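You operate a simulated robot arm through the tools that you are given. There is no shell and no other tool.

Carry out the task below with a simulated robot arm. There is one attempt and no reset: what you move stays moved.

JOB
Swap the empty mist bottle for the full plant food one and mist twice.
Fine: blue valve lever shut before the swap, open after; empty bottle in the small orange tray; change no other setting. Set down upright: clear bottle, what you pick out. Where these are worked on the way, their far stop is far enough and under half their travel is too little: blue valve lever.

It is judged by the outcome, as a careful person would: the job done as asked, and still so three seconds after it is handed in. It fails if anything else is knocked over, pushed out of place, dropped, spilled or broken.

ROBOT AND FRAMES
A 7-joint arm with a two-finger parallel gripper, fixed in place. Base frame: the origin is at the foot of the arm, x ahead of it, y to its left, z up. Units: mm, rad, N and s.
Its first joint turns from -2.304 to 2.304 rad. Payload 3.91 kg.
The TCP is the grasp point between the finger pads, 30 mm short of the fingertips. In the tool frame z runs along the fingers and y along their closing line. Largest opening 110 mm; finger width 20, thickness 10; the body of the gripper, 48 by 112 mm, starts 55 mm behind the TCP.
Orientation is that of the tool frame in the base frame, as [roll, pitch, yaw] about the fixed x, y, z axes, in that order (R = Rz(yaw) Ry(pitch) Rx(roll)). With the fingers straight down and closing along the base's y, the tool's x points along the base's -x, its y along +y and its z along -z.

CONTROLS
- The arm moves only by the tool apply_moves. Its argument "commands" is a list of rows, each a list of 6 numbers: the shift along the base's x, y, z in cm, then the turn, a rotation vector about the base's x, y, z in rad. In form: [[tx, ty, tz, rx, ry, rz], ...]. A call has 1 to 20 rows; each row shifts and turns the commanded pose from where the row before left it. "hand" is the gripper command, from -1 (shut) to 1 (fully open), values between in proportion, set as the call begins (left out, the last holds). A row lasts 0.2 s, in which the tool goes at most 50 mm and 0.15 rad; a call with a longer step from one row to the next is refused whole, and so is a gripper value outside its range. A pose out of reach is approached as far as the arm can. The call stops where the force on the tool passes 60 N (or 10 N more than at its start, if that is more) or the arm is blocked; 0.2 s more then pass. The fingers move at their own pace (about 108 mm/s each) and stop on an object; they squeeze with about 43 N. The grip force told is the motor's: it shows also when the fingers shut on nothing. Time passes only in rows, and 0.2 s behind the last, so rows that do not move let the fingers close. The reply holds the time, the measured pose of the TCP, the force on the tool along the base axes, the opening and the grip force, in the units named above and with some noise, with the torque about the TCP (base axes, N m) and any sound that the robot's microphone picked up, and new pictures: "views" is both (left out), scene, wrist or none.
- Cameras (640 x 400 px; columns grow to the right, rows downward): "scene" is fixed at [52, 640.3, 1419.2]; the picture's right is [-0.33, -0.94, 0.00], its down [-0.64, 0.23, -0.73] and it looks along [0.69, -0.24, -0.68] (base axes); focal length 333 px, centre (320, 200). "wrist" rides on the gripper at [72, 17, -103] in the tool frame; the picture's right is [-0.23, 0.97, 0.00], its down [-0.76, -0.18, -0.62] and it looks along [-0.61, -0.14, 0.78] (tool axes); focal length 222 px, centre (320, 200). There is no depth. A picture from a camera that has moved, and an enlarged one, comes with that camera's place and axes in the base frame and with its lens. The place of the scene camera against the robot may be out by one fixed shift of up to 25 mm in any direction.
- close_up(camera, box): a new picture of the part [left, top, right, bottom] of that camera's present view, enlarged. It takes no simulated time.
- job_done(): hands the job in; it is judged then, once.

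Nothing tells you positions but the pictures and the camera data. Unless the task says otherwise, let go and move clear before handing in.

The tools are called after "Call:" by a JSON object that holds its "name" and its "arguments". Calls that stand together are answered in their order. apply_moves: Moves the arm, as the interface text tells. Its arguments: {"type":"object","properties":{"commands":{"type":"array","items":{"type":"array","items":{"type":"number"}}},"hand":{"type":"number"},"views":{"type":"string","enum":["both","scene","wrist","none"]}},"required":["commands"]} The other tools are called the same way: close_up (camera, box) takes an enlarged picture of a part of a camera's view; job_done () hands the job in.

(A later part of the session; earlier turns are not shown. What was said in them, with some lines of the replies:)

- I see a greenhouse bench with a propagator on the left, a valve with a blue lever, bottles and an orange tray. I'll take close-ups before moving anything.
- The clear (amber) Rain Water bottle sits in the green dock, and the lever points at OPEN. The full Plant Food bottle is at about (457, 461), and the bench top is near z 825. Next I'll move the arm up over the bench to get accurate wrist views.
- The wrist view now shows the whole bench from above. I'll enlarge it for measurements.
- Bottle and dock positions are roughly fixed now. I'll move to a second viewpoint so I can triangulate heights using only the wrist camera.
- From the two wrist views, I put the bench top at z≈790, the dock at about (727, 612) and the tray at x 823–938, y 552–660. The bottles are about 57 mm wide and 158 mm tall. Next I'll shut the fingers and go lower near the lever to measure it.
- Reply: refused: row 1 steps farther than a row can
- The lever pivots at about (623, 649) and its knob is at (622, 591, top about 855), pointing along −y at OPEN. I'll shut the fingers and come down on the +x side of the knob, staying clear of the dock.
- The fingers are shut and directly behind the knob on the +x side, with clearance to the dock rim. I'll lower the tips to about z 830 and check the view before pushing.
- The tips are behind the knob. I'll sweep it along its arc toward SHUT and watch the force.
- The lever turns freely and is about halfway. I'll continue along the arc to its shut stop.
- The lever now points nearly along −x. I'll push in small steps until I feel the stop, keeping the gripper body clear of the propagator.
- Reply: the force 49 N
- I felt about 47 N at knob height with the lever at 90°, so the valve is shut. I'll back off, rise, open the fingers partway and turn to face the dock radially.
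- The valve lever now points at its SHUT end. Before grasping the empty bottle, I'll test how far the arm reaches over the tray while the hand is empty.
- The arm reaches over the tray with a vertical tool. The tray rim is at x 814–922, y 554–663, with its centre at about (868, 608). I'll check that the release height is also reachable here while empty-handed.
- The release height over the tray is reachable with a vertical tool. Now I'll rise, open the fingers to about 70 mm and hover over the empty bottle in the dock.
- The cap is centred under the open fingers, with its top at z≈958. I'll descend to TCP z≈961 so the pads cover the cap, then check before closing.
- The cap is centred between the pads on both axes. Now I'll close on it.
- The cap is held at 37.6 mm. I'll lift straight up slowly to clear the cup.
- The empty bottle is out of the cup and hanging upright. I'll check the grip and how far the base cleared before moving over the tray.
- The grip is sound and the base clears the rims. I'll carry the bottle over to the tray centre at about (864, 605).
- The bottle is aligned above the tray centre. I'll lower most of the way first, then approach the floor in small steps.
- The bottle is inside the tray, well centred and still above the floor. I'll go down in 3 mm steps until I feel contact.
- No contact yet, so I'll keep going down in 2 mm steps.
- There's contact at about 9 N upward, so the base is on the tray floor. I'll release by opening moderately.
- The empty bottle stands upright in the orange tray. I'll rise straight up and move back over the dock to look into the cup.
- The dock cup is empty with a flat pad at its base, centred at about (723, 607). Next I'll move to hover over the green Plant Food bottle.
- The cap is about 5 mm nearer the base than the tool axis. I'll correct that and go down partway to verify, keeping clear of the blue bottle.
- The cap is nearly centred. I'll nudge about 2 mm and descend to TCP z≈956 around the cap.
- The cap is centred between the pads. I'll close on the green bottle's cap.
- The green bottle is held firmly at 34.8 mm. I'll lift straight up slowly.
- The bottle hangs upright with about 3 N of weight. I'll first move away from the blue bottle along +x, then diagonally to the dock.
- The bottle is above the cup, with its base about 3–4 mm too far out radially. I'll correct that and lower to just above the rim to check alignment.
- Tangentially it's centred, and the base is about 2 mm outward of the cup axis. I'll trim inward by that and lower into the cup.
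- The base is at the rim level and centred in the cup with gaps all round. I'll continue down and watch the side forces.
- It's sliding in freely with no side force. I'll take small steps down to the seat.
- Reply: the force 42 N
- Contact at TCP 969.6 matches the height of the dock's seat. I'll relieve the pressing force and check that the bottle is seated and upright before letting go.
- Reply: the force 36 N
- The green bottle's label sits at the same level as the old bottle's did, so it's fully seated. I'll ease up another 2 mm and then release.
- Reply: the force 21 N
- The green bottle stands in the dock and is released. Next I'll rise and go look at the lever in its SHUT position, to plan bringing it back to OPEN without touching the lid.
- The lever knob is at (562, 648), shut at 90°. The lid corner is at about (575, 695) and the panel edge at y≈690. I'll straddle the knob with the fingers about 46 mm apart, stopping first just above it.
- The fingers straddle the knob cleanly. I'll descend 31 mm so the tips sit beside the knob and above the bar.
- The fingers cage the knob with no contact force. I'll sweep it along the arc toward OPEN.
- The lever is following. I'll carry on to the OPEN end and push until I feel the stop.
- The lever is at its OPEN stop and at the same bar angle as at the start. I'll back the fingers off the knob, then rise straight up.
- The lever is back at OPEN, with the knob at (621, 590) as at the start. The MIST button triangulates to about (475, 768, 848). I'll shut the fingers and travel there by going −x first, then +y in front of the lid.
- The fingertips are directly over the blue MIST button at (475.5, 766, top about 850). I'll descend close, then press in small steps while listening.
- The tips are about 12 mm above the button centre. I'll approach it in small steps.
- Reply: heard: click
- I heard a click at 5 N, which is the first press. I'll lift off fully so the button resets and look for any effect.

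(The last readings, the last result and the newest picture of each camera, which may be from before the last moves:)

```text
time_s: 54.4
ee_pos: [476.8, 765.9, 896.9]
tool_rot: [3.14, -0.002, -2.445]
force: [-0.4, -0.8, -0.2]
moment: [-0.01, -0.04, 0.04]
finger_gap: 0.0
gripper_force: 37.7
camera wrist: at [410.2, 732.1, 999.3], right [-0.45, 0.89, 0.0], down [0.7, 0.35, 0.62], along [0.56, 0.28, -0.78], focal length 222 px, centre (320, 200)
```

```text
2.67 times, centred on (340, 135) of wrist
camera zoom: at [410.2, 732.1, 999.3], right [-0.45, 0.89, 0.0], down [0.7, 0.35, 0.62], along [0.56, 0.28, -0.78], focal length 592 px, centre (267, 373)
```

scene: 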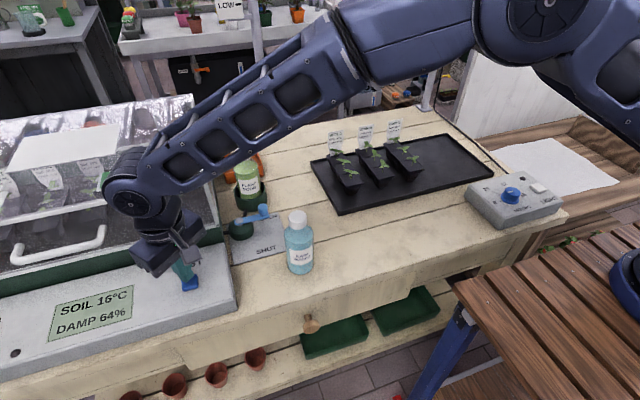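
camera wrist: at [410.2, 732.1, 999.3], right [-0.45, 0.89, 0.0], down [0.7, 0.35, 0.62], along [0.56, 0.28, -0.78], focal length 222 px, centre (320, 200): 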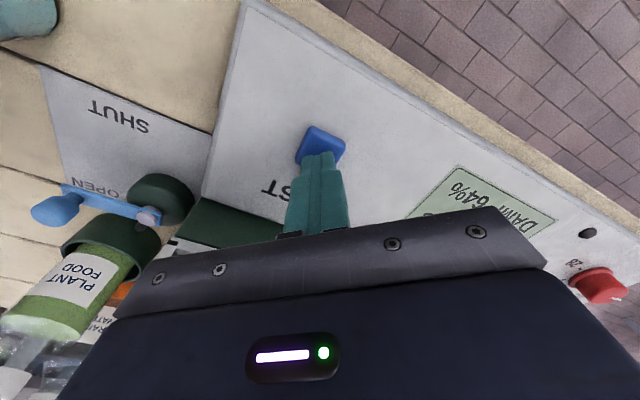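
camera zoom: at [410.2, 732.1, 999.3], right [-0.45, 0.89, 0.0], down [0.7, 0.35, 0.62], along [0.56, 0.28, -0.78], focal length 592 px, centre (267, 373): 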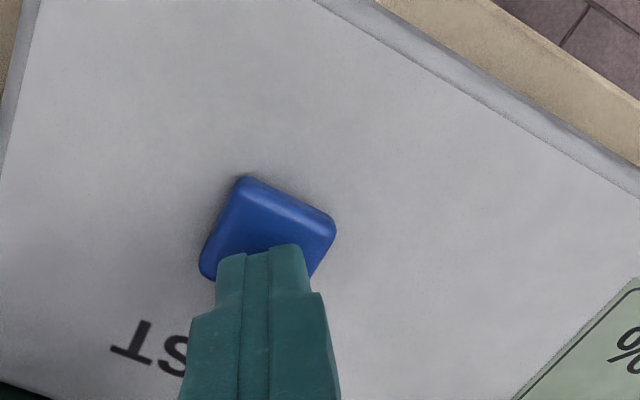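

DAMP rose from 58% to 64%, so the first mist registered. After a short pause I'll press once more to the same depth.

Call:
{"name": "apply_moves", "arguments": {"commands": [[0, 0, 0, 0, 0, 0], [0, 0, 0, 0, 0, 0], [0, 0, 0, 0, 0, 0], [0, 0, 0, 0, 0, 0], [0, 0, 0, 0, 0, 0], [0, 0, -0.5, 0, 0, 0], [0, 0, -0.4, 0, 0, 0], [0, 0, -0.4, 0, 0, 0], [0, 0, -0.2, 0, 0, 0]], "hand": -1}}

```text
time_s: 56.4
ee_pos: [475.6, 765.4, 881.3]
tool_rot: [-3.141, 0.0, -2.445]
force: [0.2, -0.8, 6.5]
moment: [-0.04, 0.02, -0.03]
finger_gap: 0.1
gripper_force: 37.9
heard: click
camera wrist: at [410.0, 732.4, 984.7], right [-0.45, 0.89, 0.0], down [0.7, 0.35, 0.62], along [0.56, 0.28, -0.78], focal length 222 px, centre (320, 200)
```

scene: 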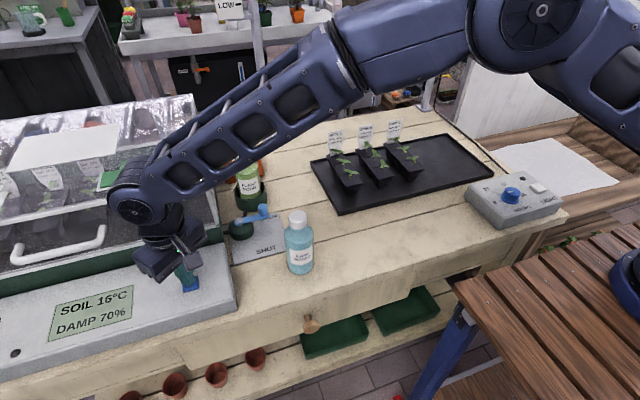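
wrist: 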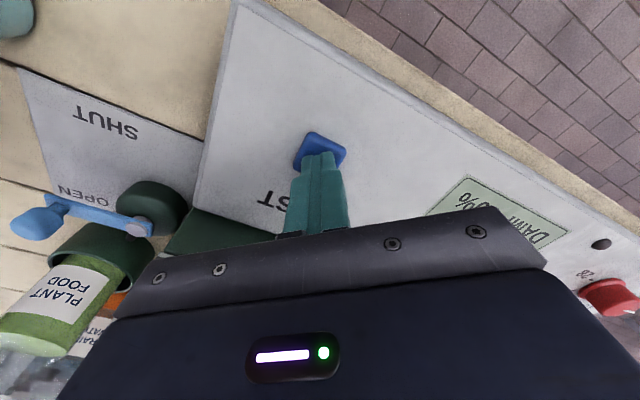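

DAMP now reads 70%, so there have been exactly two mists. I'll lift off straight up and move clear, then do a final inspection.

Call:
{"name": "apply_moves", "arguments": {"commands": [[0, 0, 1.5, 0, 0, 0], [0, 0, 4, 0, 0, 0], [0, 0, 4.5, 0, 0, 0], [0, 0, 4.5, 0, 0, 0], [0, -3, 3, 0, 0, 0], [0, -4.5, 1, 0, 0, 0], [0, -4.5, 0, 0, 0, 0], [0, -4.5, 0, 0, 0, 0], [0, -4.5, 0, 0, 0, 0], [0, -4.5, 0, 0, 0, 0], [0, 0, 0, 0, 0, 0]], "hand": -1}}

Call:
{"name": "close_up", "arguments": {"camera": "scene", "box": [180, 100, 340, 280]}}

Call:
{"name": "close_up", "arguments": {"camera": "scene", "box": [0, 80, 260, 370]}}

```text
time_s: 58.8
ee_pos: [476.4, 509.7, 1065.4]
tool_rot: [-3.141, 0.0, -2.443]
force: [-0.1, -0.3, 0.3]
moment: [-0.02, -0.02, -0.06]
finger_gap: 0.0
gripper_force: 37.4
camera wrist: at [411.2, 475.9, 1168.2], right [-0.45, 0.89, 0.0], down [0.7, 0.35, 0.62], along [0.56, 0.28, -0.78], focal length 222 px, centre (320, 200)
```

scene: 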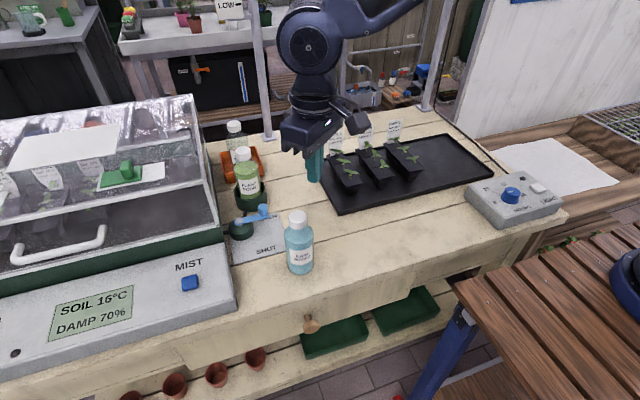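
wrist: 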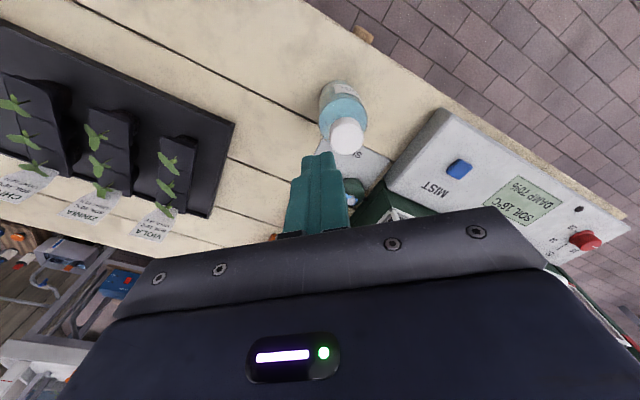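

```text
2.22 times, centred on (260, 190) of scene
camera zoom: at [52.0, 640.3, 1419.2], right [-0.33, -0.94, 0.0], down [-0.64, 0.23, -0.73], along [0.69, -0.24, -0.68], focal length 740 px, centre (453, 222)
```

zoom: 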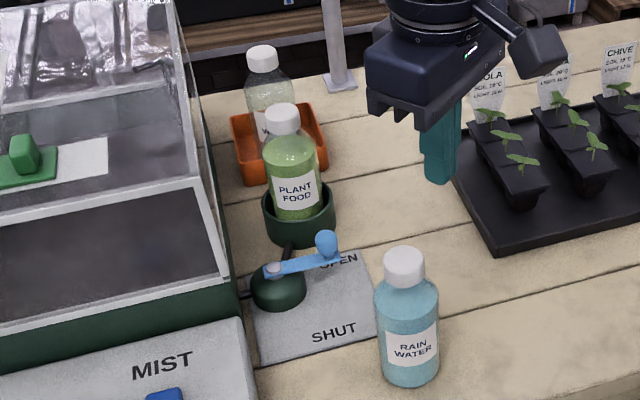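

```text
1.38 times, centred on (130, 225) of scene
camera zoom: at [52.0, 640.3, 1419.2], right [-0.33, -0.94, 0.0], down [-0.64, 0.23, -0.73], along [0.69, -0.24, -0.68], focal length 459 px, centre (582, 166)
```

zoom: 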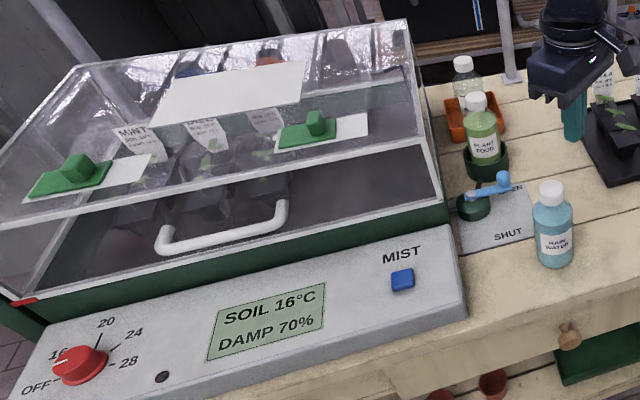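

Final check: the clear bottle is upright in the orange tray, Plant Food is seated in the dock, and the lever is at OPEN. DAMP reads 70% after two mists, nothing else has moved, and the gripper is clear. Handing in.

Call:
{"name": "job_done", "arguments": {}}

```text
The job is handed in.
```

The swap is done, the bed was misted twice, and I've handed the job in.

- **Valve:** I pushed the blue lever to its SHUT stop before the swap and back to its OPEN stop after it.
- **Empty bottle:** the clear Rain Water bottle stands upright in the small orange tray.
- **Plant food:** the full green bottle is seated upright in the dock.
- **Misting:** each of the two presses gave one click. DAMP went from 58% to 64% to 70%.

In the last pictures nothing else had moved or been knocked over, including the blue Rain Water bottle. I touched no other control. The gripper is empty and clear of the bench.
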